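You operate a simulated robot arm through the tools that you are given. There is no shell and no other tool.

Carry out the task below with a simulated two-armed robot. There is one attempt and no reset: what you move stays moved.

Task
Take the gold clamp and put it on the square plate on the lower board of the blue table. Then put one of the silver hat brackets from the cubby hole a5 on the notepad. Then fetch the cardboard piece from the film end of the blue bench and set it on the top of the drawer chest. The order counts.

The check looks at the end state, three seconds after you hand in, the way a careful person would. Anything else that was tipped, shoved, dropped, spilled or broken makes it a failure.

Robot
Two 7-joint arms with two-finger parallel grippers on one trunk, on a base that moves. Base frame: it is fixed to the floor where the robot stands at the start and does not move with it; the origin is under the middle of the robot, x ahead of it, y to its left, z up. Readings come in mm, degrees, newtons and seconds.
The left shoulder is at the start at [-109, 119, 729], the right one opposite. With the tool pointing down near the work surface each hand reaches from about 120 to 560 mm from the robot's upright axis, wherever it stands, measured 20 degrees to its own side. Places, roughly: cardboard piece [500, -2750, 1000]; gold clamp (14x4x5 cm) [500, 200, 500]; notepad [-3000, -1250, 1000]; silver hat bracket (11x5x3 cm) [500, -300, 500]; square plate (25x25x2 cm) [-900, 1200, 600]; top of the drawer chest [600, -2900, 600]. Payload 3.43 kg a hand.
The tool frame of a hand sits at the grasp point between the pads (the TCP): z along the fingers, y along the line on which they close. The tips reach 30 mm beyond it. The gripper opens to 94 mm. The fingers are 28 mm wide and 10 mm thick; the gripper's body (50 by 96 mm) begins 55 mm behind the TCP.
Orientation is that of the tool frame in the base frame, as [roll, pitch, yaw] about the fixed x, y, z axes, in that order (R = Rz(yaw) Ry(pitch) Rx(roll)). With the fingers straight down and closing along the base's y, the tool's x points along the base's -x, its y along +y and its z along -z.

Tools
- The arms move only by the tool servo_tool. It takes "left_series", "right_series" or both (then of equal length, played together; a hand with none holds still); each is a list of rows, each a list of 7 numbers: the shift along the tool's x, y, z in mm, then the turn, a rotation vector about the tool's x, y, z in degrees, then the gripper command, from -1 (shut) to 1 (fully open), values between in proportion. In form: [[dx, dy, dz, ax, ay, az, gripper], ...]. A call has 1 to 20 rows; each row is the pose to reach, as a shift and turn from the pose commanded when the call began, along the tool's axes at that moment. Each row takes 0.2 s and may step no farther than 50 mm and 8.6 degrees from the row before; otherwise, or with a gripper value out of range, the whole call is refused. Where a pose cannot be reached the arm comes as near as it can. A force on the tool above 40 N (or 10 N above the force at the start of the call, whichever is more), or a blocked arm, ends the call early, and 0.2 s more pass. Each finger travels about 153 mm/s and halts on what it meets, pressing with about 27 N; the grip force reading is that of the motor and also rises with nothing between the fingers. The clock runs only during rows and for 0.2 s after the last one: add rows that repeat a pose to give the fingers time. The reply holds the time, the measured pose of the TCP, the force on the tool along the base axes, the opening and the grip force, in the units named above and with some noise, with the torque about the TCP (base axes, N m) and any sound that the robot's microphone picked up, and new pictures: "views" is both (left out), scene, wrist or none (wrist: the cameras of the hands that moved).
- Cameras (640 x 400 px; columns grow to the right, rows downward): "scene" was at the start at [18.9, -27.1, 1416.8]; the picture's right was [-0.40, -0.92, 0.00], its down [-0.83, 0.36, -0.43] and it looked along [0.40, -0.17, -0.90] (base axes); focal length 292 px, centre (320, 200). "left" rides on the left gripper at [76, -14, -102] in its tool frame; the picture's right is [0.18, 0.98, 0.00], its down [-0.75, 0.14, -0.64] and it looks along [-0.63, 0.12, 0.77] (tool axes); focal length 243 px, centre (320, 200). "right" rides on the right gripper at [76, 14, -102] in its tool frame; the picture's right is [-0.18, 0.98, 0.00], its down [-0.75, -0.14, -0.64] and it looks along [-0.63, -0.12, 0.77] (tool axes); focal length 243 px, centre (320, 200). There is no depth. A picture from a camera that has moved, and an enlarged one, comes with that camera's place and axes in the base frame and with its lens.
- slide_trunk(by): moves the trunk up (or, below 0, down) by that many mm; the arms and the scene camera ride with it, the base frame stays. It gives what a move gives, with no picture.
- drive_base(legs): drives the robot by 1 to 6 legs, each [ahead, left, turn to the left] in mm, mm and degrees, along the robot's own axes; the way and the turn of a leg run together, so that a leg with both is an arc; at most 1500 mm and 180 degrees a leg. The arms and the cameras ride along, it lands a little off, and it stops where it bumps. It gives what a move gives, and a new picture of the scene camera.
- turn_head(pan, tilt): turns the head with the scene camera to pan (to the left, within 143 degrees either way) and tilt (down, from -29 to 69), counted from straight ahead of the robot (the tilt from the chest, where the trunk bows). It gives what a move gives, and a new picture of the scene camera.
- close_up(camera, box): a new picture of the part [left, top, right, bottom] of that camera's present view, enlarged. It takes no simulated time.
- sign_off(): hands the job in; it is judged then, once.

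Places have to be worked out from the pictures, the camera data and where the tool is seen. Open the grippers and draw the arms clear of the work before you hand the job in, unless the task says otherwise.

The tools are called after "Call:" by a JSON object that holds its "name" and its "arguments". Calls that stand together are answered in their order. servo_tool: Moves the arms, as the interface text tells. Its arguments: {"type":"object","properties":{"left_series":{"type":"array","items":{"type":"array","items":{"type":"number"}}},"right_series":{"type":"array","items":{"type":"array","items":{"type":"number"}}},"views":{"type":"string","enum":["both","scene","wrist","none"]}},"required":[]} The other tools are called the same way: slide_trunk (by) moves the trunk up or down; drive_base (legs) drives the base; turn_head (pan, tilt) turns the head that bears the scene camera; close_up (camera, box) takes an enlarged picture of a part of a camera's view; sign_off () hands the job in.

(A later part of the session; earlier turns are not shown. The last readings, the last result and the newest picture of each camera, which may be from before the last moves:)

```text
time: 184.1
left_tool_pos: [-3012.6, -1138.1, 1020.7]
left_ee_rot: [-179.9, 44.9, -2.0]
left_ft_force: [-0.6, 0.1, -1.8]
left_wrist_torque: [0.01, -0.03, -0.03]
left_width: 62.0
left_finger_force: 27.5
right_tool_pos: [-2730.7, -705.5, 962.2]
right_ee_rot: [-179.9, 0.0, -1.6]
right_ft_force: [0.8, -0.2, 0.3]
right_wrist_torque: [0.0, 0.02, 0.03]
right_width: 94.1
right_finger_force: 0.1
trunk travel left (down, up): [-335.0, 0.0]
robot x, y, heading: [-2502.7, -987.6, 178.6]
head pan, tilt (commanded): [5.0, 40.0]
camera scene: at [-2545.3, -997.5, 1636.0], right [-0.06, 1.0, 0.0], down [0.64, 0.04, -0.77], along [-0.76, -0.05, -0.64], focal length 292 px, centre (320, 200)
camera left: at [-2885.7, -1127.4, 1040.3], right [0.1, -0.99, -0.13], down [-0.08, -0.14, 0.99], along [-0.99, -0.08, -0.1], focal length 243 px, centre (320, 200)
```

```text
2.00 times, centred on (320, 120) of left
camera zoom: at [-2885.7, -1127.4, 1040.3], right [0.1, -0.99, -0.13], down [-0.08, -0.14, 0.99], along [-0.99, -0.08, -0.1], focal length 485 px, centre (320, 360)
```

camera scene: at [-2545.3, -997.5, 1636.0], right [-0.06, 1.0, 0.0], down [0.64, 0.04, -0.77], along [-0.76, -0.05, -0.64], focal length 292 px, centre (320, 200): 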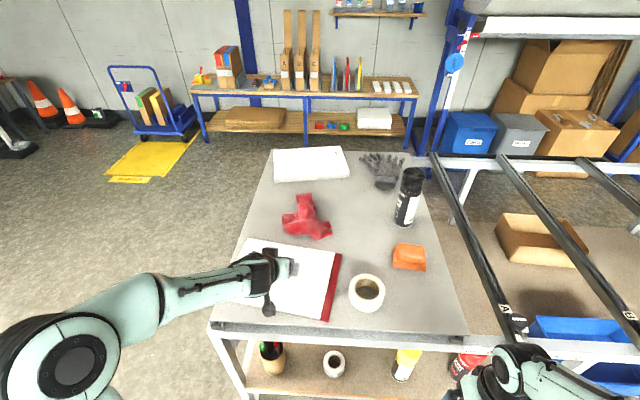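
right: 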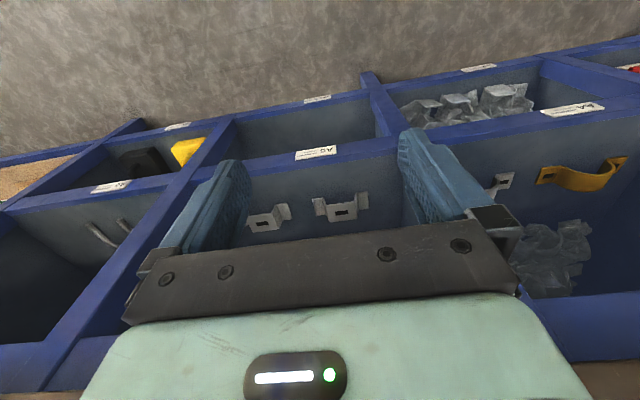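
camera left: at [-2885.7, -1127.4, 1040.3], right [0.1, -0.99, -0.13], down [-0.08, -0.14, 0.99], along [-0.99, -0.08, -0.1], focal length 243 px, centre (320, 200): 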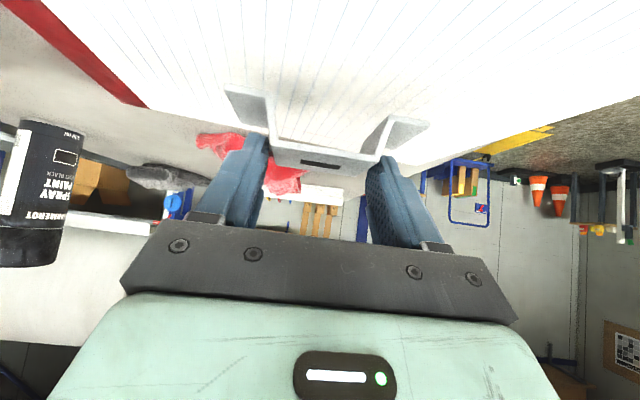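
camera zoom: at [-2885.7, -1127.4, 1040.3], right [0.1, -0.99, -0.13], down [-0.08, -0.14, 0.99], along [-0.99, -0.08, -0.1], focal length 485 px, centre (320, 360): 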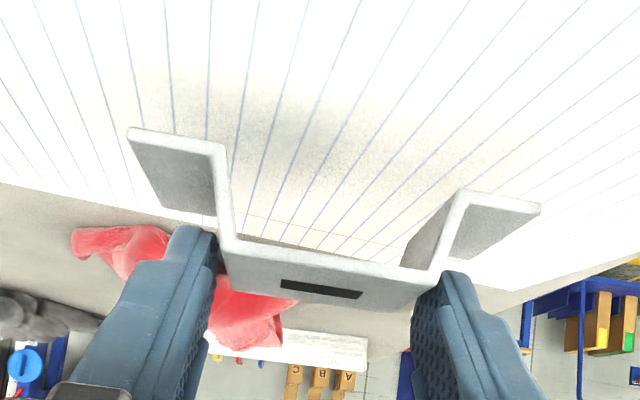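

The bracket is above the lined notepad. Lowering 17 mm first, then small steps to feel contact.

Call:
{"name": "servo_tool", "arguments": {"left_series": [[4, 0, 4, 0, 0, 0, -1], [8, 0, 8, 0, 0, 0, -1], [12, 0, 12, 0, 0, 0, -1], [12, 0, 12, 0, 0, 0, -1]], "views": "wrist"}}

Call:
{"name": "close_up", "arguments": {"camera": "left", "box": [160, 20, 480, 220]}}

```text
time: 185.1
left_tool_pos: [-3013.1, -1137.3, 1004.9]
left_ee_rot: [-180.0, 45.0, -1.9]
left_ft_force: [-0.3, -0.4, -2.6]
left_wrist_torque: [0.03, -0.07, 0.0]
left_width: 62.3
left_finger_force: 27.7
right_tool_pos: [-2731.7, -705.4, 962.9]
right_ee_rot: [179.9, 0.1, -1.6]
right_ft_force: [-1.0, 0.5, 0.1]
right_wrist_torque: [0.03, 0.03, 0.01]
right_width: 94.0
right_finger_force: 0.1
trunk travel left (down, up): [-335.0, 0.0]
robot x, y, heading: [-2504.2, -985.2, 178.2]
head pan, tilt (commanded): [5.0, 40.0]
camera left: at [-2885.8, -1128.4, 1024.1], right [0.1, -0.99, -0.13], down [-0.08, -0.14, 0.99], along [-0.99, -0.08, -0.1], focal length 243 px, centre (320, 200)
```

left: 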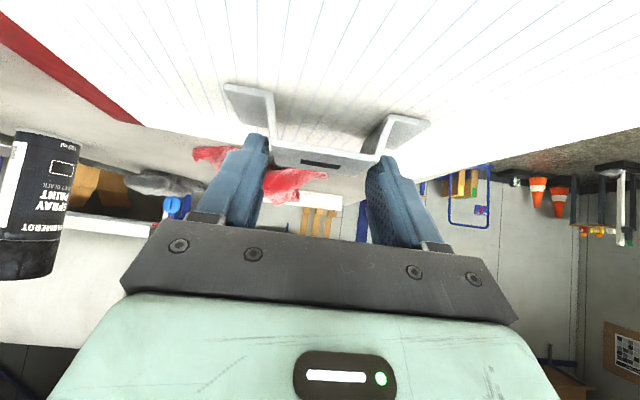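

```text
2.00 times, centred on (320, 120) of left
camera zoom: at [-2885.8, -1128.4, 1024.1], right [0.1, -0.99, -0.13], down [-0.08, -0.14, 0.99], along [-0.99, -0.08, -0.1], focal length 485 px, centre (320, 360)
```

zoom: 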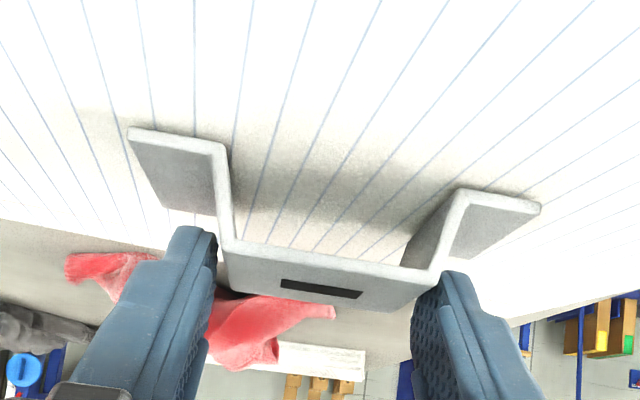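

Still free; shadows are closing. Next 5 mm.

Call:
{"name": "servo_tool", "arguments": {"left_series": [[1.8, 0, 1.8, 0, 0, 0, -1], [3.6, 0, 3.6, 0, 0, 0, -1], [3.6, 0, 3.6, 0, 0, 0, -1]], "views": "none"}}

Call:
{"name": "close_up", "arguments": {"camera": "left", "box": [160, 20, 480, 220]}}

```text
time: 185.9
left_tool_pos: [-3012.9, -1137.8, 1002.4]
left_ee_rot: [180.0, 45.3, -2.1]
left_ft_force: [1.8, -0.6, 14.8]
left_wrist_torque: [-0.59, -0.23, 0.05]
left_width: 62.4
left_finger_force: 26.6
right_tool_pos: [-2730.6, -704.5, 962.3]
right_ee_rot: [180.0, 0.1, -1.6]
right_ft_force: [0.3, 0.7, 0.3]
right_wrist_torque: [-0.02, 0.01, -0.02]
right_width: 94.0
right_finger_force: 0.1
trunk travel left (down, up): [-335.0, 0.0]
robot x, y, heading: [-2499.0, -989.4, 178.1]
head pan, tilt (commanded): [5.0, 40.0]
```

```text
2.00 times, centred on (320, 120) of left
camera zoom: at [-2885.9, -1128.0, 1021.2], right [0.09, -0.99, -0.13], down [-0.08, -0.14, 0.99], along [-0.99, -0.08, -0.09], focal length 485 px, centre (320, 360)
```

zoom: 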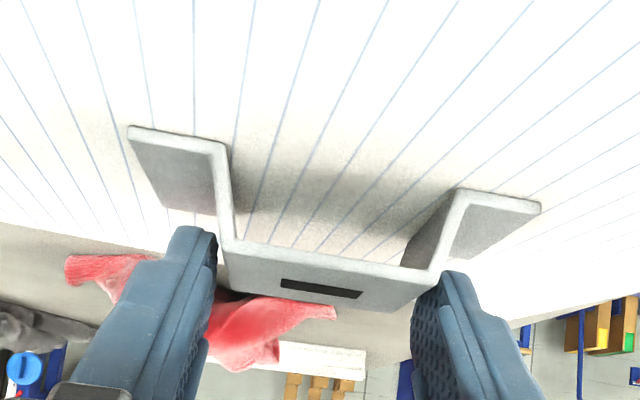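

Contact felt (≈15 N up). I ease up 1.5 mm and open the fingers gently.

Call:
{"name": "servo_tool", "arguments": {"left_series": [[-1, 0, -1, 0, 0, 0, -1], [-1, 0, -1, 0, 0, 0, 0.35], [-1, 0, -1, 0, 0, 0, 0.4], [-1, 0, -1, 0, 0, 0, 0.5], [-1, 0, -1, 0, 0, 0, 0.7], [-1, 0, -1, 0, 0, 0, 1], [-1, 0, -1, 0, 0, 0, 1]], "views": "wrist"}}

Call:
{"name": "close_up", "arguments": {"camera": "left", "box": [160, 20, 480, 220]}}

```text
time: 187.5
left_tool_pos: [-3014.1, -1138.6, 1001.8]
left_ee_rot: [-179.9, 44.9, -1.9]
left_ft_force: [0.1, -0.4, 0.0]
left_wrist_torque: [0.02, 0.02, 0.01]
left_width: 93.8
left_finger_force: 0.0
right_tool_pos: [-2732.4, -705.5, 961.7]
right_ee_rot: [180.0, 0.0, -1.6]
right_ft_force: [0.3, -1.0, -0.5]
right_wrist_torque: [0.03, -0.01, 0.01]
right_width: 94.0
right_finger_force: 0.0
trunk travel left (down, up): [-335.0, 0.0]
robot x, y, heading: [-2502.8, -988.4, 178.5]
head pan, tilt (commanded): [5.0, 40.0]
camera left: at [-2886.0, -1128.4, 1020.9], right [0.1, -0.99, -0.13], down [-0.08, -0.14, 0.99], along [-0.99, -0.08, -0.1], focal length 243 px, centre (320, 200)
```

left: 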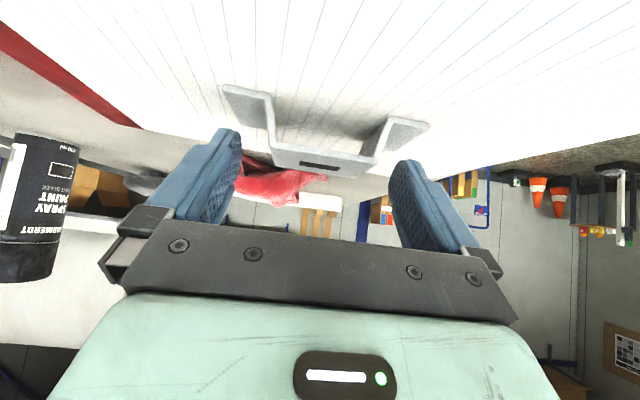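

```text
2.00 times, centred on (320, 120) of left
camera zoom: at [-2886.0, -1128.4, 1020.9], right [0.1, -0.99, -0.13], down [-0.08, -0.14, 0.99], along [-0.99, -0.08, -0.1], focal length 485 px, centre (320, 360)
```

zoom: 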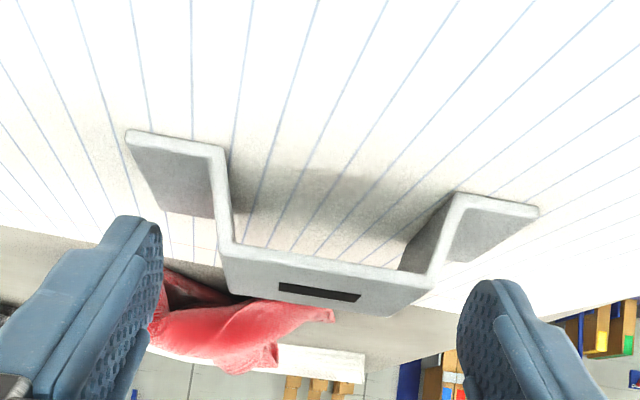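

The bracket rests on the notepad. I withdraw along the tool axis, then back.

Call:
{"name": "servo_tool", "arguments": {"left_series": [[0, 0, -10, 0, 0, 0, 1], [0, 0, -30, 0, 0, 0, 1], [0, 0, -60, 0, 0, 0, 1], [15, 0, -80, 0, 0, 0, 1], [40, 0, -105, 0, 0, 0, 1], [65, 0, -130, 0, 0, 0, 1], [65, 0, -130, 0, 0, 0, 1]], "views": "both"}}

Call:
{"name": "close_up", "arguments": {"camera": "scene", "box": [200, 200, 440, 350]}}

```text
time: 189.1
left_tool_pos: [-2875.7, -1143.5, 1047.8]
left_ee_rot: [-179.8, 44.9, -2.0]
left_ft_force: [-0.1, 0.1, -0.3]
left_wrist_torque: [-0.01, -0.02, -0.02]
left_width: 93.9
left_finger_force: 0.1
right_tool_pos: [-2733.3, -706.1, 962.2]
right_ee_rot: [-180.0, 0.0, -1.5]
right_ft_force: [0.5, -0.2, -0.3]
right_wrist_torque: [-0.03, 0.0, -0.01]
right_width: 94.0
right_finger_force: 0.1
trunk travel left (down, up): [-335.0, 0.0]
robot x, y, heading: [-2502.9, -985.6, 178.2]
head pan, tilt (commanded): [5.0, 40.0]
camera scene: at [-2546.0, -997.5, 1636.0], right [-0.06, 1.0, 0.0], down [0.64, 0.04, -0.77], along [-0.76, -0.05, -0.64], focal length 292 px, centre (320, 200)
camera left: at [-2748.8, -1133.6, 1067.9], right [0.1, -0.99, -0.13], down [-0.08, -0.14, 0.99], along [-0.99, -0.08, -0.1], focal length 243 px, centre (320, 200)
```

scene: 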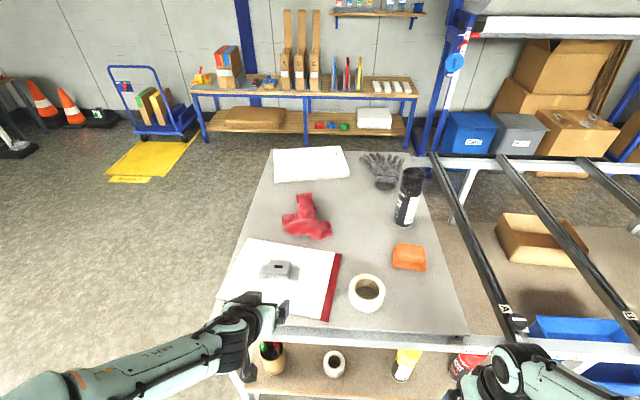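
left: 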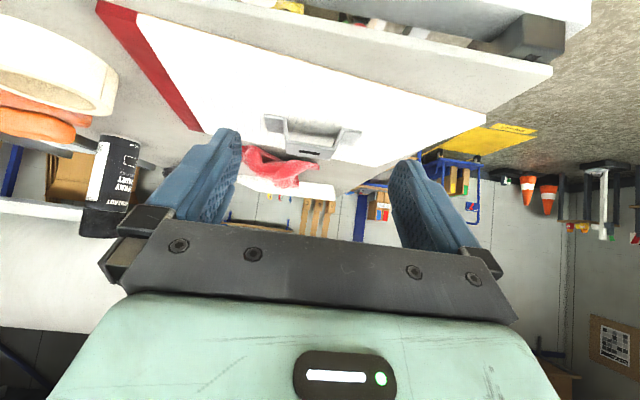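

```text
2.67 times, centred on (320, 275) of scene
camera zoom: at [-2546.0, -997.5, 1636.0], right [-0.06, 1.0, 0.0], down [0.64, 0.04, -0.77], along [-0.76, -0.05, -0.64], focal length 779 px, centre (320, 0)
```

zoom: 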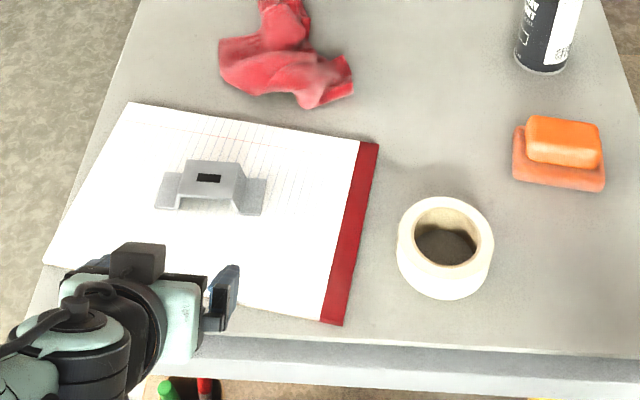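

The bracket sits centrally on the notepad. Now I back away and return toward the bench's far (film) end, swinging wide of the blue table's handle, and turn to face the bench.

Call:
{"name": "drive_base", "arguments": {"legs": [[-350, 0, 0], [-318, 494, 0], [-1351, 10, 0], [0, 0, -178]]}}

Call:
{"name": "slide_trunk", "arguments": {"by": -150}}

Call:
{"name": "turn_head", "arguments": {"pan": -50, "tilt": 20}}

```text
time: 209.5
left_tool_pos: [-124.0, -1374.4, 1048.5]
left_ee_rot: [-179.8, 45.0, 179.6]
left_ft_force: [0.4, -0.4, 0.3]
left_wrist_torque: [0.01, 0.0, 0.0]
left_width: 93.8
left_finger_force: 0.0
right_tool_pos: [-256.9, -1815.6, 962.7]
right_ee_rot: [-180.0, 0.0, 179.9]
right_ft_force: [-0.5, -0.4, 0.6]
right_wrist_torque: [-0.03, -0.04, -0.03]
right_width: 93.9
right_finger_force: 0.1
trunk travel left (down, up): [-335.0, 0.0]
robot x, y, heading: [-491.6, -1539.9, -0.0]
head pan, tilt (commanded): [5.0, 40.0]
camera scene: at [-453.1, -1534.1, 1636.0], right [0.09, -1.0, 0.0], down [-0.64, -0.06, -0.77], along [0.76, 0.07, -0.64], focal length 292 px, centre (320, 200)
```

scene: 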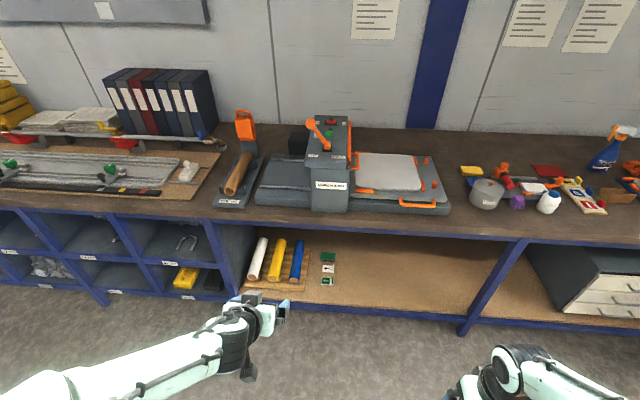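

```text
time: 211.2
left_tool_pos: [-125.3, -1374.8, 897.6]
left_ee_rot: [-179.9, 45.0, 179.5]
left_ft_force: [-0.5, 0.8, -0.2]
left_wrist_torque: [0.02, 0.01, -0.02]
left_width: 93.8
left_finger_force: 0.1
right_tool_pos: [-256.4, -1815.9, 811.4]
right_ee_rot: [-180.0, 0.0, 179.9]
right_ft_force: [0.0, 0.0, 0.1]
right_wrist_torque: [0.0, 0.0, -0.01]
right_width: 93.8
right_finger_force: 0.1
trunk travel left (down, up): [-185.0, 150.0]
robot x, y, heading: [-490.1, -1537.7, -0.2]
head pan, tilt (commanded): [5.0, 40.0]
```

```text
time: 212.4
left_tool_pos: [-124.4, -1374.5, 898.1]
left_ee_rot: [-179.9, 45.0, 179.6]
left_ft_force: [0.9, -0.2, -0.1]
left_wrist_torque: [0.04, 0.0, 0.02]
left_width: 93.9
left_finger_force: 0.1
right_tool_pos: [-256.4, -1816.5, 811.9]
right_ee_rot: [-180.0, 0.0, 179.9]
right_ft_force: [0.2, -0.4, 0.4]
right_wrist_torque: [0.0, 0.02, 0.01]
right_width: 94.0
right_finger_force: 0.0
trunk travel left (down, up): [-185.0, 150.0]
robot x, y, heading: [-493.8, -1538.1, -0.0]
head pan, tilt (commanded): [-50.0, 20.0]
camera scene: at [-474.2, -1612.8, 1514.2], right [-0.77, -0.64, 0.0], down [-0.22, 0.26, -0.94], along [0.6, -0.72, -0.34], focal length 292 px, centre (320, 200)
```

scene: 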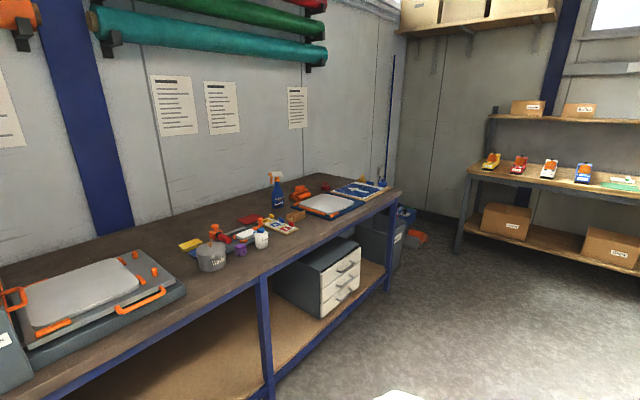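

The drawer chest stands in an open bay under the bench's far end. I drive closer to see the film end and the cardboard piece.

Call:
{"name": "drive_base", "arguments": {"legs": [[200, -1150, 0]]}}

Call:
{"name": "turn_head", "arguments": {"pan": -10, "tilt": 35}}

```text
time: 222.7
left_tool_pos: [65.3, -2522.4, 898.0]
left_ee_rot: [-180.0, 45.0, 178.4]
left_ft_force: [0.2, 0.4, 0.2]
left_wrist_torque: [0.01, -0.03, -0.02]
left_width: 94.1
left_finger_force: 0.0
right_tool_pos: [-75.9, -2961.3, 812.9]
right_ee_rot: [-180.0, -0.1, 178.7]
right_ft_force: [-0.3, 0.1, -0.1]
right_wrist_torque: [-0.02, 0.01, 0.01]
right_width: 94.1
right_finger_force: 0.1
trunk travel left (down, up): [-185.0, 150.0]
robot x, y, heading: [-303.7, -2678.5, -1.2]
head pan, tilt (commanded): [-50.0, 20.0]
camera scene: at [-289.1, -2753.5, 1514.2], right [-0.78, -0.63, 0.0], down [-0.21, 0.27, -0.94], along [0.59, -0.73, -0.34], focal length 292 px, centre (320, 200)
```

scene: 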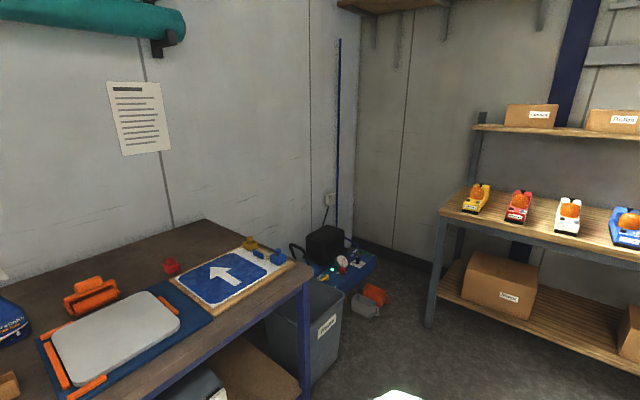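

```text
time: 223.8
left_tool_pos: [64.8, -2522.8, 898.1]
left_ee_rot: [-179.9, 45.0, 178.5]
left_ft_force: [-0.2, 0.3, -0.7]
left_wrist_torque: [0.03, 0.01, -0.01]
left_width: 94.0
left_finger_force: 0.1
right_tool_pos: [-75.9, -2961.1, 813.1]
right_ee_rot: [-180.0, -0.1, 178.7]
right_ft_force: [-0.1, 0.2, -0.9]
right_wrist_torque: [-0.01, -0.02, 0.0]
right_width: 93.8
right_finger_force: 0.0
trunk travel left (down, up): [-185.0, 150.0]
robot x, y, heading: [-303.3, -2682.6, -1.2]
head pan, tilt (commanded): [-10.0, 35.0]
camera scene: at [-261.1, -2698.1, 1490.4], right [-0.2, -0.98, 0.0], down [-0.56, 0.11, -0.82], along [0.8, -0.16, -0.57], focal length 292 px, centre (320, 200)
```

scene: 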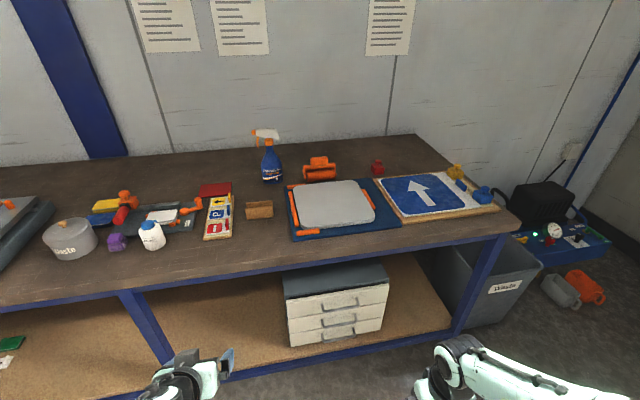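

Now I can see the film end, a brown piece near (260,210), and the drawer chest beneath the bench. I zoom on both.

Call:
{"name": "close_up", "arguments": {"camera": "scene", "box": [190, 160, 350, 260]}}

Call:
{"name": "close_up", "arguments": {"camera": "scene", "box": [250, 230, 490, 380]}}

Call:
{"name": "close_up", "arguments": {"camera": "scene", "box": [360, 140, 520, 240]}}

```text
4.00 times, centred on (270, 210) of scene
camera zoom: at [-261.1, -2698.1, 1490.4], right [-0.2, -0.98, 0.0], down [-0.56, 0.11, -0.82], along [0.8, -0.16, -0.57], focal length 1169 px, centre (520, 160)
```

zoom: 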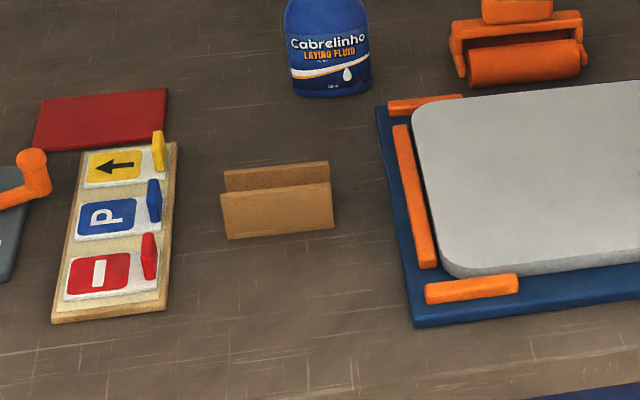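

```text
2.67 times, centred on (370, 305) of scene
camera zoom: at [-261.1, -2698.1, 1490.4], right [-0.2, -0.98, 0.0], down [-0.56, 0.11, -0.82], along [0.8, -0.16, -0.57], focal length 779 px, centre (187, -80)
```

zoom: 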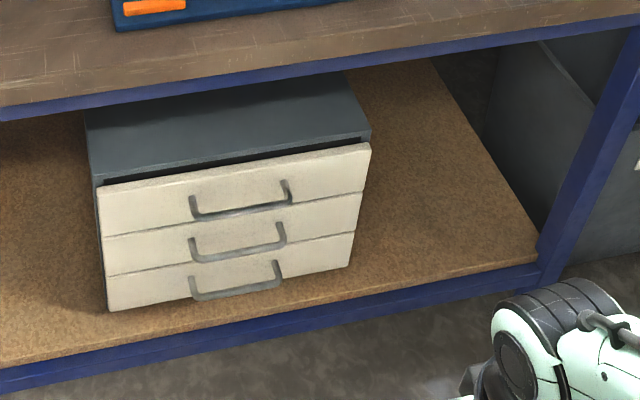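

```text
4.00 times, centred on (440, 190) of scene
camera zoom: at [-261.1, -2698.1, 1490.4], right [-0.2, -0.98, 0.0], down [-0.56, 0.11, -0.82], along [0.8, -0.16, -0.57], focal length 1169 px, centre (-160, 240)
```

zoom: 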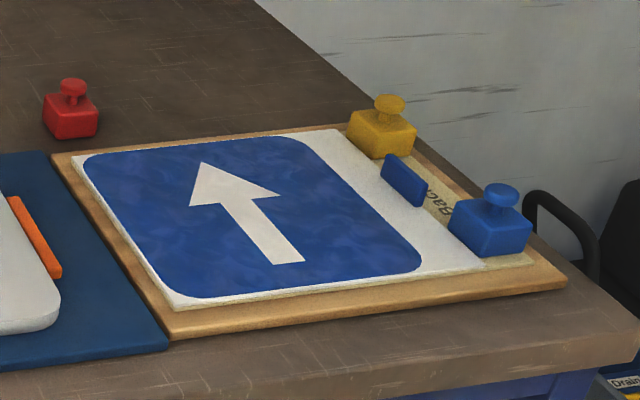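

The piece is a folded cardboard channel ≈88 mm long (y −2607…−2695), ~37 mm deep (x≈528–565), ~45 mm tall; the chest top is under the bench (front edge x≈406, y −2700…−3097, z≈600) with only ~185 mm of headroom. Plan: turn the cardboard 90° on the bench with a vertical hand, then regrip it with the 45° tilted hand and slide it onto the chest. First I raise the trunk and put the left hand vertical.

Call:
{"name": "slide_trunk", "arguments": {"by": 150}}

Call:
{"name": "servo_tool", "arguments": {"left_series": [[0, 0, 0, 0, 7.5, 0, 1], [0, 0, 0, 0, 15, 0, 1], [0, 0, 0, 0, 22.5, 0, 1], [0, 0, 0, 0, 30, 0, 1], [0, 0, 0, 0, 37.5, 0, 1], [0, 0, 0, 0, 45, 0, 1], [0, 0, 0, 0, 45, 0, 1]], "views": "scene"}}

```text
time: 225.5
left_tool_pos: [65.0, -2523.2, 1048.4]
left_ee_rot: [-179.8, 45.0, 178.4]
left_ft_force: [-0.2, 0.4, -0.2]
left_wrist_torque: [0.05, -0.01, -0.02]
left_width: 94.1
left_finger_force: 0.0
right_tool_pos: [-77.2, -2961.1, 962.3]
right_ee_rot: [-180.0, 0.0, 178.7]
right_ft_force: [0.5, -0.1, -0.8]
right_wrist_torque: [0.0, -0.02, 0.0]
right_width: 93.9
right_finger_force: 0.1
trunk travel left (down, up): [-335.0, 0.0]
robot x, y, heading: [-306.9, -2681.0, -1.2]
head pan, tilt (commanded): [-10.0, 35.0]
```

```text
time: 227.1
left_tool_pos: [65.4, -2522.3, 1048.5]
left_ee_rot: [-179.9, -0.1, 178.3]
left_ft_force: [0.0, -0.3, -0.4]
left_wrist_torque: [-0.02, -0.01, -0.02]
left_width: 93.9
left_finger_force: 0.1
right_tool_pos: [-75.6, -2961.0, 962.5]
right_ee_rot: [-179.9, 0.0, 178.8]
right_ft_force: [-0.1, 0.0, 0.6]
right_wrist_torque: [0.03, 0.01, -0.01]
right_width: 94.1
right_finger_force: 0.0
trunk travel left (down, up): [-335.0, 0.0]
robot x, y, heading: [-301.2, -2679.8, -1.3]
head pan, tilt (commanded): [-10.0, 35.0]
camera scene: at [-265.4, -2697.8, 1643.5], right [-0.2, -0.98, 0.0], down [-0.56, 0.11, -0.82], along [0.8, -0.16, -0.57], focal length 292 px, centre (320, 200)
```

scene: 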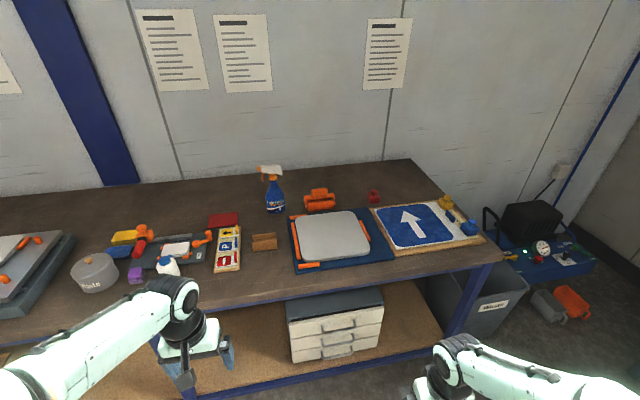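

Hand vertical above bench height. I zoom on the cardboard from this higher viewpoint to triangulate its height.

Call:
{"name": "close_up", "arguments": {"camera": "scene", "box": [190, 190, 350, 290]}}

Call:
{"name": "close_up", "arguments": {"camera": "scene", "box": [260, 260, 420, 360]}}

```text
4.00 times, centred on (270, 240) of scene
camera zoom: at [-265.4, -2697.8, 1643.5], right [-0.2, -0.98, 0.0], down [-0.56, 0.11, -0.82], along [0.8, -0.16, -0.57], focal length 1169 px, centre (520, 40)
```

zoom: 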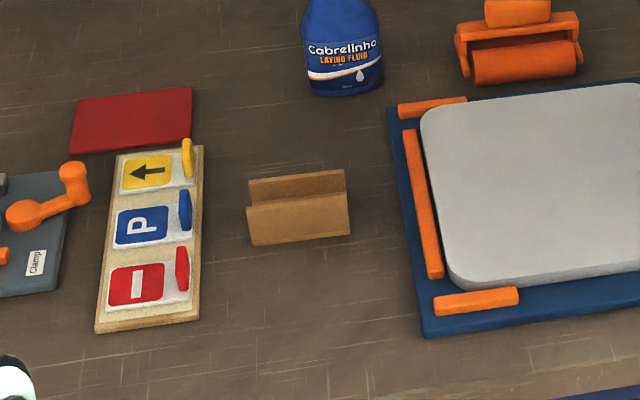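

```text
4.00 times, centred on (340, 310) of scene
camera zoom: at [-265.4, -2697.8, 1643.5], right [-0.2, -0.98, 0.0], down [-0.56, 0.11, -0.82], along [0.8, -0.16, -0.57], focal length 1169 px, centre (240, -240)
```

zoom: 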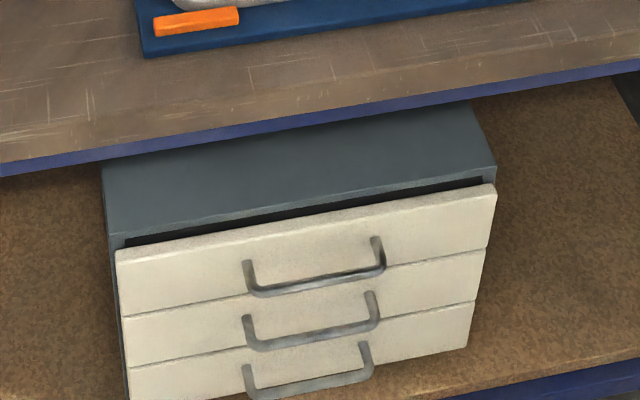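

Bench top z≈877 and chest top z≈590 (front edge x≈424). I drive to about (45, −2800) so the left hand is over the cardboard.

Call:
{"name": "drive_base", "arguments": {"legs": [[345, -114, 1.25]]}}

Call:
{"name": "close_up", "arguments": {"camera": "left", "box": [0, 0, 640, 400]}}

```text
time: 229.4
left_tool_pos: [404.7, -2634.2, 1048.7]
left_ee_rot: [-179.8, 0.0, 179.5]
left_ft_force: [0.1, -1.1, 0.3]
left_wrist_torque: [0.0, 0.04, 0.01]
left_width: 94.0
left_finger_force: 0.0
right_tool_pos: [272.3, -3074.3, 962.1]
right_ee_rot: [180.0, -0.1, 179.9]
right_ft_force: [0.1, -0.2, -0.5]
right_wrist_torque: [0.02, 0.03, -0.03]
right_width: 94.1
right_finger_force: 0.0
trunk travel left (down, up): [-335.0, 0.0]
robot x, y, heading: [34.6, -2797.3, 0.1]
head pan, tilt (commanded): [-10.0, 35.0]
camera scene: at [78.1, -2814.8, 1643.4], right [-0.18, -0.98, 0.0], down [-0.56, 0.1, -0.82], along [0.81, -0.14, -0.57], focal length 292 px, centre (320, 200)
```

scene: 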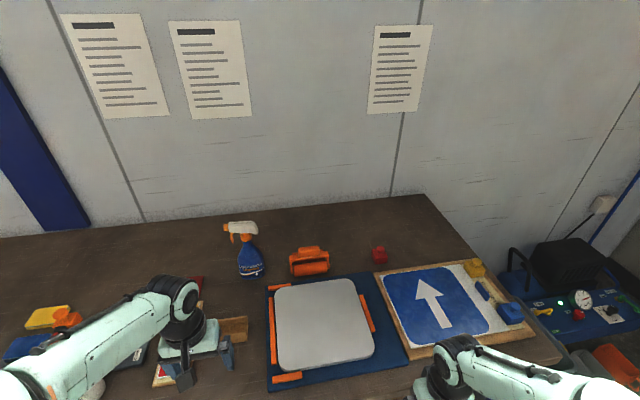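

```text
1.00 times, centred on (320, 200) of left (not enlarged: the box is as wide or as high as the picture)
camera zoom: at [329.1, -2646.5, 1151.9], right [-0.17, 0.98, 0.0], down [0.76, 0.13, 0.64], along [0.63, 0.11, -0.77], focal length 243 px, centre (320, 200)
```

zoom: 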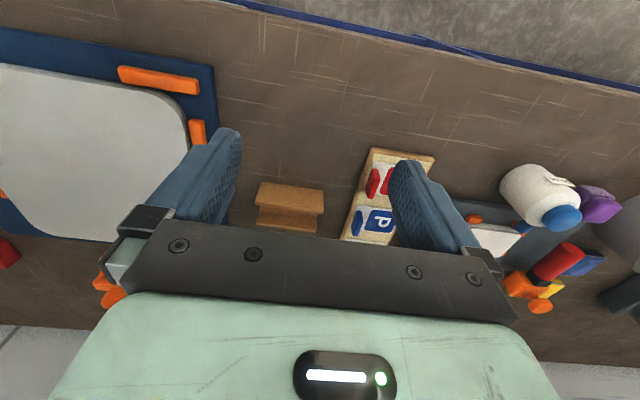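

I zoom the wrist camera on the cardboard to localise it.

Call:
{"name": "close_up", "arguments": {"camera": "left", "box": [220, 150, 380, 250]}}

```text
4.00 times, centred on (300, 200) of left
camera zoom: at [329.1, -2646.5, 1151.9], right [-0.17, 0.98, 0.0], down [0.76, 0.13, 0.64], along [0.63, 0.11, -0.77], focal length 970 px, centre (400, 200)
```

zoom: 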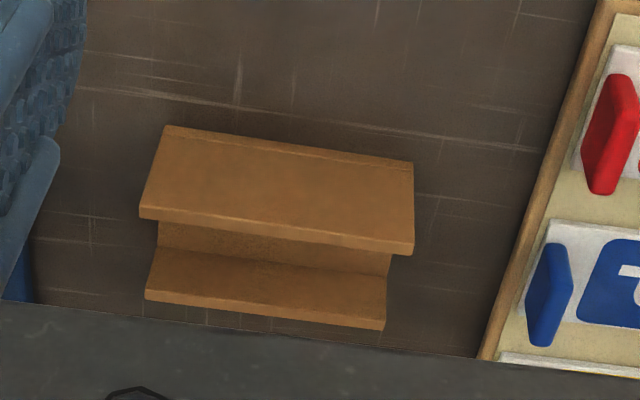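

Cardboard: x 536–572, y −2691…−2604, z 877–923 (centre 554, −2647). I yaw the vertical hand −90° so it closes along x, while moving above the piece.

Call:
{"name": "servo_tool", "arguments": {"left_series": [[-13, -1, 0, 0, 0, -8.2, 1], [-26, -2, 0, 0, 0, -16.4, 1], [-40, -3, 0, 0, 0, -24.6, 1], [-54, -4, 0, 0, 0, -32.8, 1], [-68, -6, 0, 0, 0, -41, 1], [-82, -7, 0, 0, 0, -49.2, 1], [-96, -8, 0, 0, 0, -57.4, 1], [-110, -9, 0, 0, 0, -65.6, 1], [-124, -10, 0, 0, 0, -73.8, 1], [-138, -11, 0, 0, 0, -82, 1], [-149, -12, 0, 0, 0, -90, 1], [-149, -12, 0, 0, 0, -90, 1]], "views": "both"}}

```text
time: 232.1
left_tool_pos: [554.3, -2647.8, 1048.2]
left_ee_rot: [-180.0, 0.0, -90.5]
left_ft_force: [0.1, -0.3, 0.9]
left_wrist_torque: [-0.02, -0.02, 0.05]
left_width: 93.9
left_finger_force: 0.0
right_tool_pos: [272.6, -3074.9, 961.3]
right_ee_rot: [-179.9, 0.0, 179.8]
right_ft_force: [0.2, -0.7, -0.9]
right_wrist_torque: [-0.02, -0.03, -0.04]
right_width: 93.8
right_finger_force: 0.1
trunk travel left (down, up): [-335.0, 0.0]
robot x, y, heading: [38.0, -2793.5, -0.4]
head pan, tilt (commanded): [-10.0, 35.0]
camera scene: at [78.1, -2814.6, 1643.5], right [-0.18, -0.98, 0.0], down [-0.56, 0.1, -0.82], along [0.81, -0.14, -0.57], focal length 292 px, centre (320, 200)
camera left: at [568.3, -2723.5, 1152.4], right [-0.98, -0.18, 0.0], down [-0.13, 0.76, 0.64], along [-0.11, 0.63, -0.77], focal length 243 px, centre (320, 200)
```

scene: 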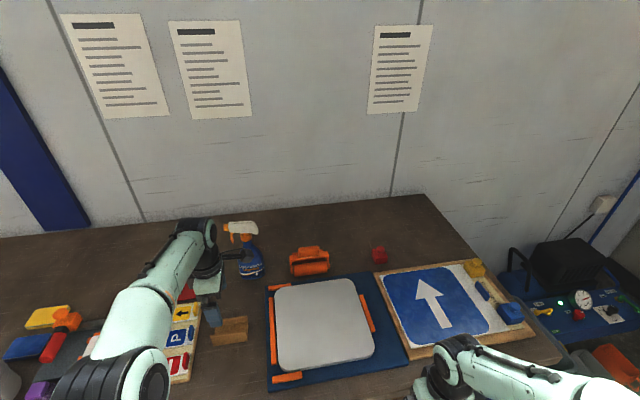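
left: 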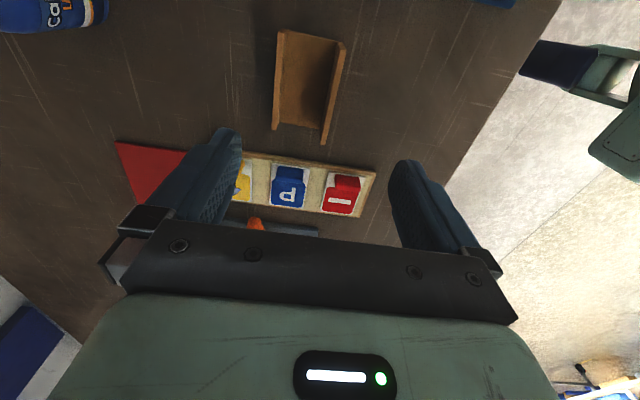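

Now directly above the piece. I zoom to verify alignment before descending.

Call:
{"name": "close_up", "arguments": {"camera": "left", "box": [230, 10, 390, 160]}}

```text
2.67 times, centred on (310, 85) of left
camera zoom: at [568.3, -2723.5, 1152.4], right [-0.98, -0.18, 0.0], down [-0.13, 0.76, 0.64], along [-0.11, 0.63, -0.77], focal length 647 px, centre (347, 507)
```

zoom: 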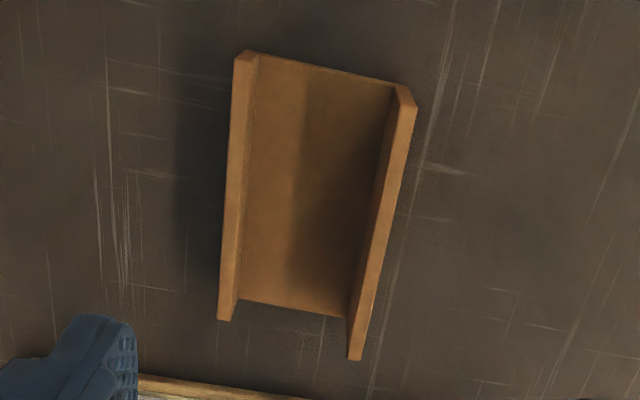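

Re-measuring from the side, the channel is wider than I thought: x≈537–599 (centre 568), with a tall front panel (to z≈920) and a short back panel (to ≈899). I shift +14 mm in x and descend 100 mm, then re-check.

Call:
{"name": "servo_tool", "arguments": {"left_series": [[0.5, -7, 15, 0, 0, 0, 1], [1, -14, 40, 0, 0, 0, 1], [1, -14, 70, 0, 0, 0, 1], [1, -14, 95, 0, 0, 0, 1], [1, -14, 95, 0, 0, 0, 1]], "views": "both"}}

Call:
{"name": "close_up", "arguments": {"camera": "left", "box": [160, 0, 480, 200]}}

```text
time: 233.2
left_tool_pos: [567.1, -2647.4, 956.3]
left_ee_rot: [180.0, -0.1, -90.7]
left_ft_force: [0.6, 0.1, -1.3]
left_wrist_torque: [0.0, 0.03, 0.0]
left_width: 93.9
left_finger_force: 0.1
right_tool_pos: [272.1, -3073.9, 961.6]
right_ee_rot: [180.0, 0.0, 179.8]
right_ft_force: [-0.6, -0.3, -0.7]
right_wrist_torque: [0.01, 0.0, 0.01]
right_width: 94.2
right_finger_force: 0.1
trunk travel left (down, up): [-335.0, 0.0]
robot x, y, heading: [38.7, -2799.2, -0.4]
head pan, tilt (commanded): [-10.0, 35.0]
camera scene: at [78.2, -2814.7, 1643.5], right [-0.18, -0.98, 0.0], down [-0.56, 0.1, -0.82], along [0.81, -0.14, -0.57], focal length 292 px, centre (320, 200)
camera left: at [581.4, -2724.2, 1058.8], right [-0.98, -0.17, 0.0], down [-0.13, 0.76, 0.64], along [-0.11, 0.63, -0.77], focal length 243 px, centre (320, 200)
```

scene: 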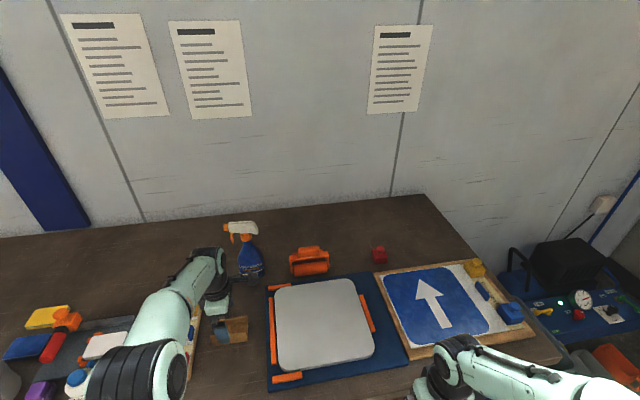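
left: 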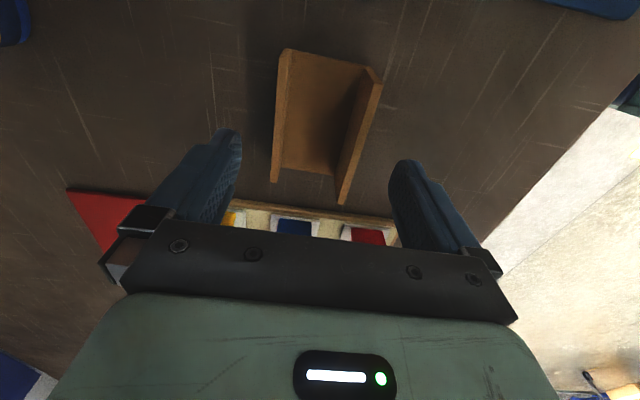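

```text
2.00 times, centred on (320, 100) of left
camera zoom: at [581.4, -2724.2, 1058.8], right [-0.98, -0.17, 0.0], down [-0.13, 0.76, 0.64], along [-0.11, 0.63, -0.77], focal length 485 px, centre (320, 400)
```

zoom: 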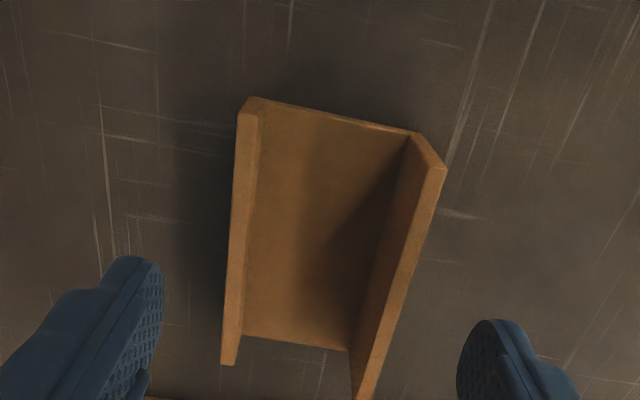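

Back panel is short (top ≈890–899), so the tips must go near the bench surface. I descend to ~4 mm above and then feel for the bench.

Call:
{"name": "servo_tool", "arguments": {"left_series": [[0, -1, 15, 0, 0, 0, 1], [0, -2, 30, 0, 0, 0, 1], [0, -2, 40, 0, 0, 0, 1], [0, -2, 44, 0, 0, 0, 1], [0, -2, 44, 0, 0, 0, 1]], "views": "wrist"}}

Call:
{"name": "close_up", "arguments": {"camera": "left", "box": [160, 20, 480, 220]}}

```text
time: 234.4
left_tool_pos: [571.1, -2646.9, 909.6]
left_ee_rot: [-179.9, -0.2, -90.6]
left_ft_force: [-0.6, 0.0, -1.3]
left_wrist_torque: [-0.03, 0.01, -0.02]
left_width: 94.1
left_finger_force: 0.0
right_tool_pos: [272.6, -3074.3, 962.8]
right_ee_rot: [-180.0, 0.1, 179.7]
right_ft_force: [0.7, 0.2, 0.3]
right_wrist_torque: [0.01, -0.01, 0.01]
right_width: 93.9
right_finger_force: 0.1
trunk travel left (down, up): [-335.0, 0.0]
robot x, y, heading: [39.5, -2796.9, -0.4]
head pan, tilt (commanded): [-10.0, 35.0]
camera left: at [583.6, -2724.2, 1013.6], right [-0.98, -0.17, 0.0], down [-0.13, 0.76, 0.64], along [-0.11, 0.63, -0.77], focal length 243 px, centre (320, 200)
```

left: 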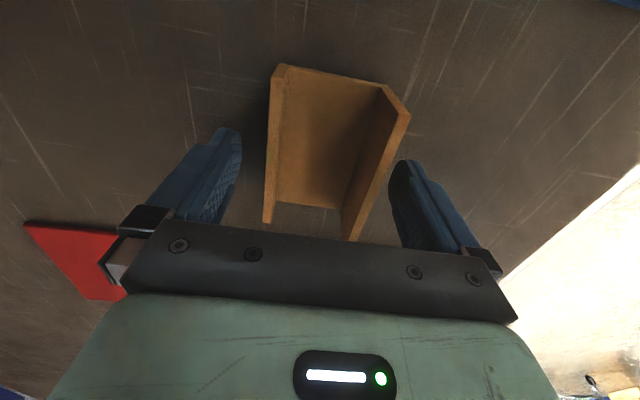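

```text
2.00 times, centred on (320, 120) of left
camera zoom: at [583.6, -2724.2, 1013.6], right [-0.98, -0.17, 0.0], down [-0.13, 0.76, 0.64], along [-0.11, 0.63, -0.77], focal length 485 px, centre (320, 360)
```

zoom: 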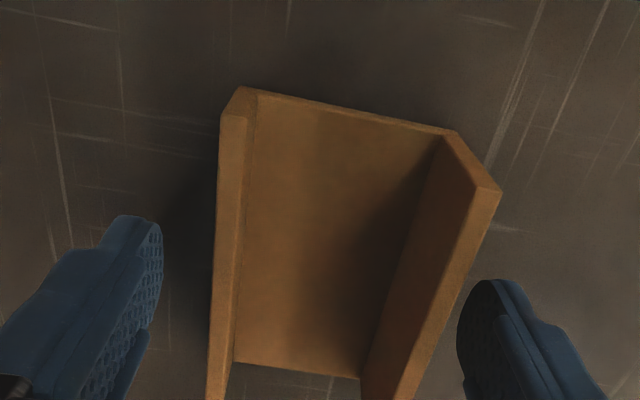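

Alignment good: piece x 541–599 centred on the hand, tips ≈3 mm above the bench. I close gradually.

Call:
{"name": "servo_tool", "arguments": {"left_series": [[0, 0, 0.5, 0, 0, 0, 0.8], [0, 0, 0.5, 0, 0, 0, 0.6], [0, 0, 0.5, 0, 0, 0, 0.45], [0, 0, 0.5, 0, 0, 0, 0.35], [0, 0, 0.5, 0, 0, 0, 0.25], [0, 0, 0.5, 0, 0, 0, 0.15], [0, 0, 0.5, 0, 0, 0, 0], [0, 0, 0.5, 0, 0, 0, -0.5], [0, 0, 0.5, 0, 0, 0, -1], [0, 0, 0.5, 0, 0, 0, -1]], "views": "wrist"}}

Call:
{"name": "close_up", "arguments": {"camera": "left", "box": [160, 20, 480, 220]}}

```text
time: 236.7
left_tool_pos: [570.1, -2648.6, 910.4]
left_ee_rot: [180.0, -0.1, -90.6]
left_ft_force: [0.8, -0.1, 1.3]
left_wrist_torque: [0.04, -0.07, 0.0]
left_width: 60.4
left_finger_force: 27.1
right_tool_pos: [271.8, -3074.6, 961.3]
right_ee_rot: [-179.9, 0.0, 179.9]
right_ft_force: [0.3, 0.0, -0.3]
right_wrist_torque: [0.02, 0.01, -0.03]
right_width: 94.1
right_finger_force: 0.0
trunk travel left (down, up): [-335.0, 0.0]
robot x, y, heading: [33.4, -2796.4, -0.4]
head pan, tilt (commanded): [-10.0, 35.0]
camera left: at [583.9, -2724.5, 1013.7], right [-0.98, -0.17, 0.0], down [-0.13, 0.76, 0.64], along [-0.11, 0.63, -0.77], focal length 243 px, centre (320, 200)
```

left: 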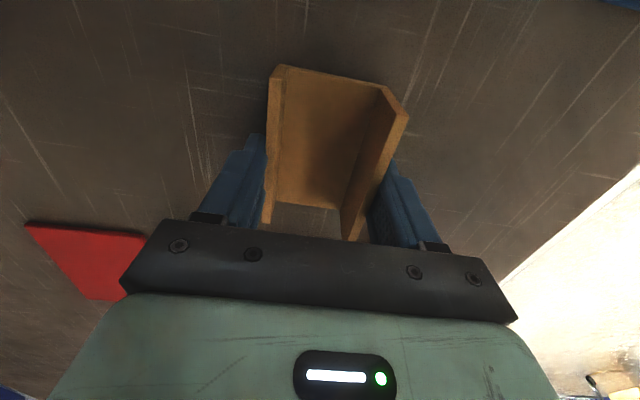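

```text
2.00 times, centred on (320, 120) of left
camera zoom: at [583.9, -2724.5, 1013.7], right [-0.98, -0.17, 0.0], down [-0.13, 0.76, 0.64], along [-0.11, 0.63, -0.77], focal length 485 px, centre (320, 360)
```

zoom: 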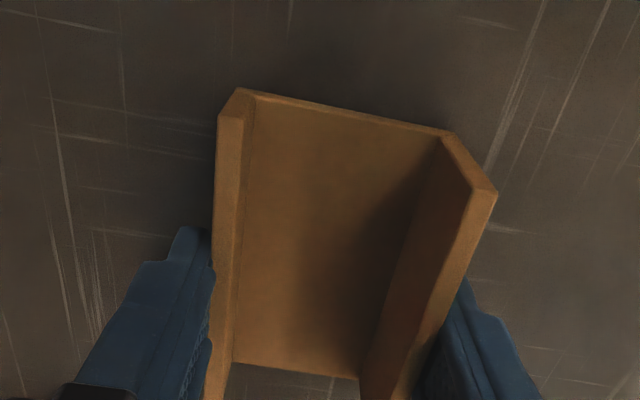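

Held at 60.4 mm. I lift 50 mm, yaw +90° (so the channel's length points along x), and shift 70 mm toward the front of the bench.

Call:
{"name": "servo_tool", "arguments": {"left_series": [[0, 0, -5, 0, 0, 0, -1], [0, 0, -15, 0, 0, 0, -1], [0, 0, -30, 0, 0, 0, -1], [0, 0, -50, 0, 0, 0, -1], [0, 6, -55, 0, 0, 8, -1], [0, 12, -55, 0, 0, 16, -1], [0, 18, -55, 0, 0, 24, -1], [0, 24, -55, 0, 0, 32, -1], [0, 30, -55, 0, 0, 40, -1], [0, 36, -55, 0, 0, 48, -1], [0, 42, -55, 0, 0, 56, -1], [0, 48, -55, 0, 0, 64, -1], [0, 54, -55, 0, 0, 72, -1], [0, 60, -55, 0, 0, 80, -1], [0, 66, -55, 0, 0, 86, -1], [0, 70, -55, 0, 0, 90.6, -1], [0, 70, -55, 0, 0, 90.6, -1]], "views": "both"}}

Call:
{"name": "close_up", "arguments": {"camera": "left", "box": [160, 20, 480, 220]}}

```text
time: 240.2
left_tool_pos: [500.6, -2647.0, 963.1]
left_ee_rot: [-179.9, 0.0, 178.6]
left_ft_force: [-0.1, -0.1, -0.3]
left_wrist_torque: [-0.01, 0.02, 0.01]
left_width: 60.2
left_finger_force: 26.7
right_tool_pos: [272.6, -3073.9, 962.7]
right_ee_rot: [180.0, -0.1, 179.8]
right_ft_force: [0.4, 0.1, 0.1]
right_wrist_torque: [0.0, -0.04, 0.01]
right_width: 93.8
right_finger_force: 0.2
trunk travel left (down, up): [-335.0, 0.0]
robot x, y, heading: [34.5, -2797.1, -0.2]
head pan, tilt (commanded): [-10.0, 35.0]
camera scene: at [78.4, -2814.8, 1643.5], right [-0.18, -0.98, 0.0], down [-0.56, 0.1, -0.82], along [0.81, -0.14, -0.57], focal length 292 px, centre (320, 200)
camera left: at [424.0, -2659.8, 1067.4], right [-0.16, 0.99, 0.0], down [0.76, 0.12, 0.64], along [0.63, 0.1, -0.77], focal length 243 px, centre (320, 200)
```

scene: 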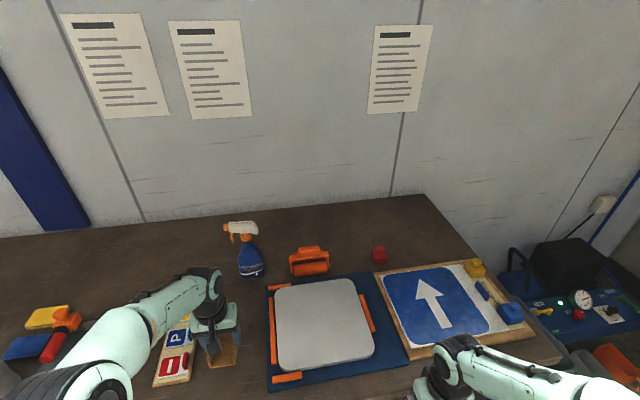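
left: 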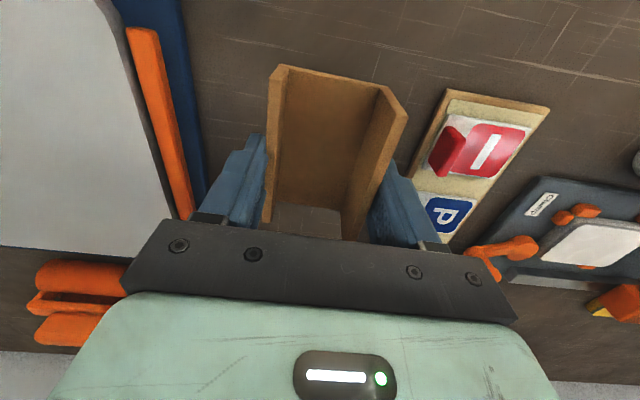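

```text
2.00 times, centred on (320, 120) of left
camera zoom: at [424.0, -2659.8, 1067.4], right [-0.16, 0.99, 0.0], down [0.76, 0.12, 0.64], along [0.63, 0.1, -0.77], focal length 485 px, centre (320, 360)
```

zoom: 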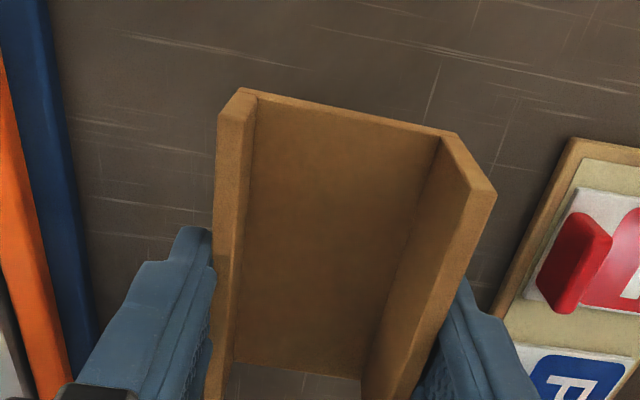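

The piece is rotated and clear of everything. I lower it 51 mm back onto the bench.

Call:
{"name": "servo_tool", "arguments": {"left_series": [[0, 0, 15, 0, 0, 0, -1], [0, 0, 30, 0, 0, 0, -1], [0, 0, 42, 0, 0, 0, -1], [0, 0, 48, 0, 0, 0, -1], [0, 0, 51, 0, 0, 0, -1], [0, 0, 51, 0, 0, 0, -1]], "views": "wrist"}}

```text
time: 241.7
left_tool_pos: [500.4, -2648.0, 913.2]
left_ee_rot: [-179.8, 0.1, 178.8]
left_ft_force: [-0.2, -0.1, -0.8]
left_wrist_torque: [0.0, 0.0, 0.0]
left_width: 59.8
left_finger_force: 26.9
right_tool_pos: [272.9, -3074.1, 963.7]
right_ee_rot: [179.9, 0.0, 179.8]
right_ft_force: [0.0, 1.0, 0.4]
right_wrist_torque: [-0.02, 0.02, 0.05]
right_width: 94.3
right_finger_force: 0.1
trunk travel left (down, up): [-335.0, 0.0]
robot x, y, heading: [30.4, -2798.1, -0.0]
head pan, tilt (commanded): [-10.0, 35.0]
camera left: at [424.4, -2660.3, 1016.4], right [-0.16, 0.99, 0.0], down [0.76, 0.13, 0.64], along [0.63, 0.1, -0.77], focal length 243 px, centre (320, 200)
```

left: 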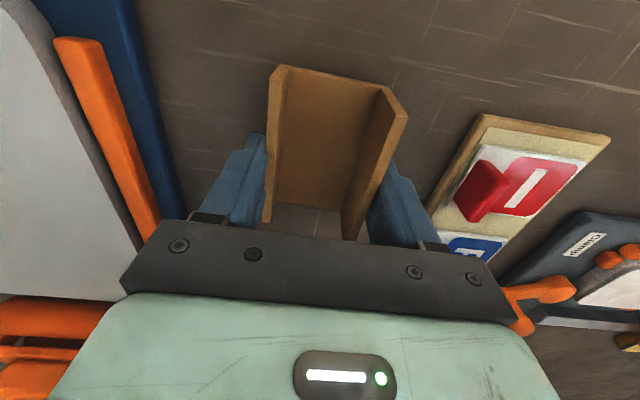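

No contact yet; down 3 mm more in small steps.

Call:
{"name": "servo_tool", "arguments": {"left_series": [[0, 0, 1.5, 0, 0, 0, -1], [0, 0, 3, 0, 0, 0, -1], [0, 0, 3, 0, 0, 0, -1]], "views": "none"}}

```text
time: 242.4
left_tool_pos: [501.0, -2647.9, 910.2]
left_ee_rot: [-179.8, 0.1, 178.7]
left_ft_force: [-0.8, -0.8, 8.5]
left_wrist_torque: [-0.28, 0.17, -0.01]
left_width: 59.9
left_finger_force: 27.1
right_tool_pos: [273.3, -3075.2, 962.4]
right_ee_rot: [180.0, 0.0, 179.8]
right_ft_force: [0.4, -0.8, 0.3]
right_wrist_torque: [0.01, 0.02, 0.07]
right_width: 94.1
right_finger_force: 0.0
trunk travel left (down, up): [-335.0, 0.0]
robot x, y, heading: [38.1, -2793.7, 0.2]
head pan, tilt (commanded): [-10.0, 35.0]
```

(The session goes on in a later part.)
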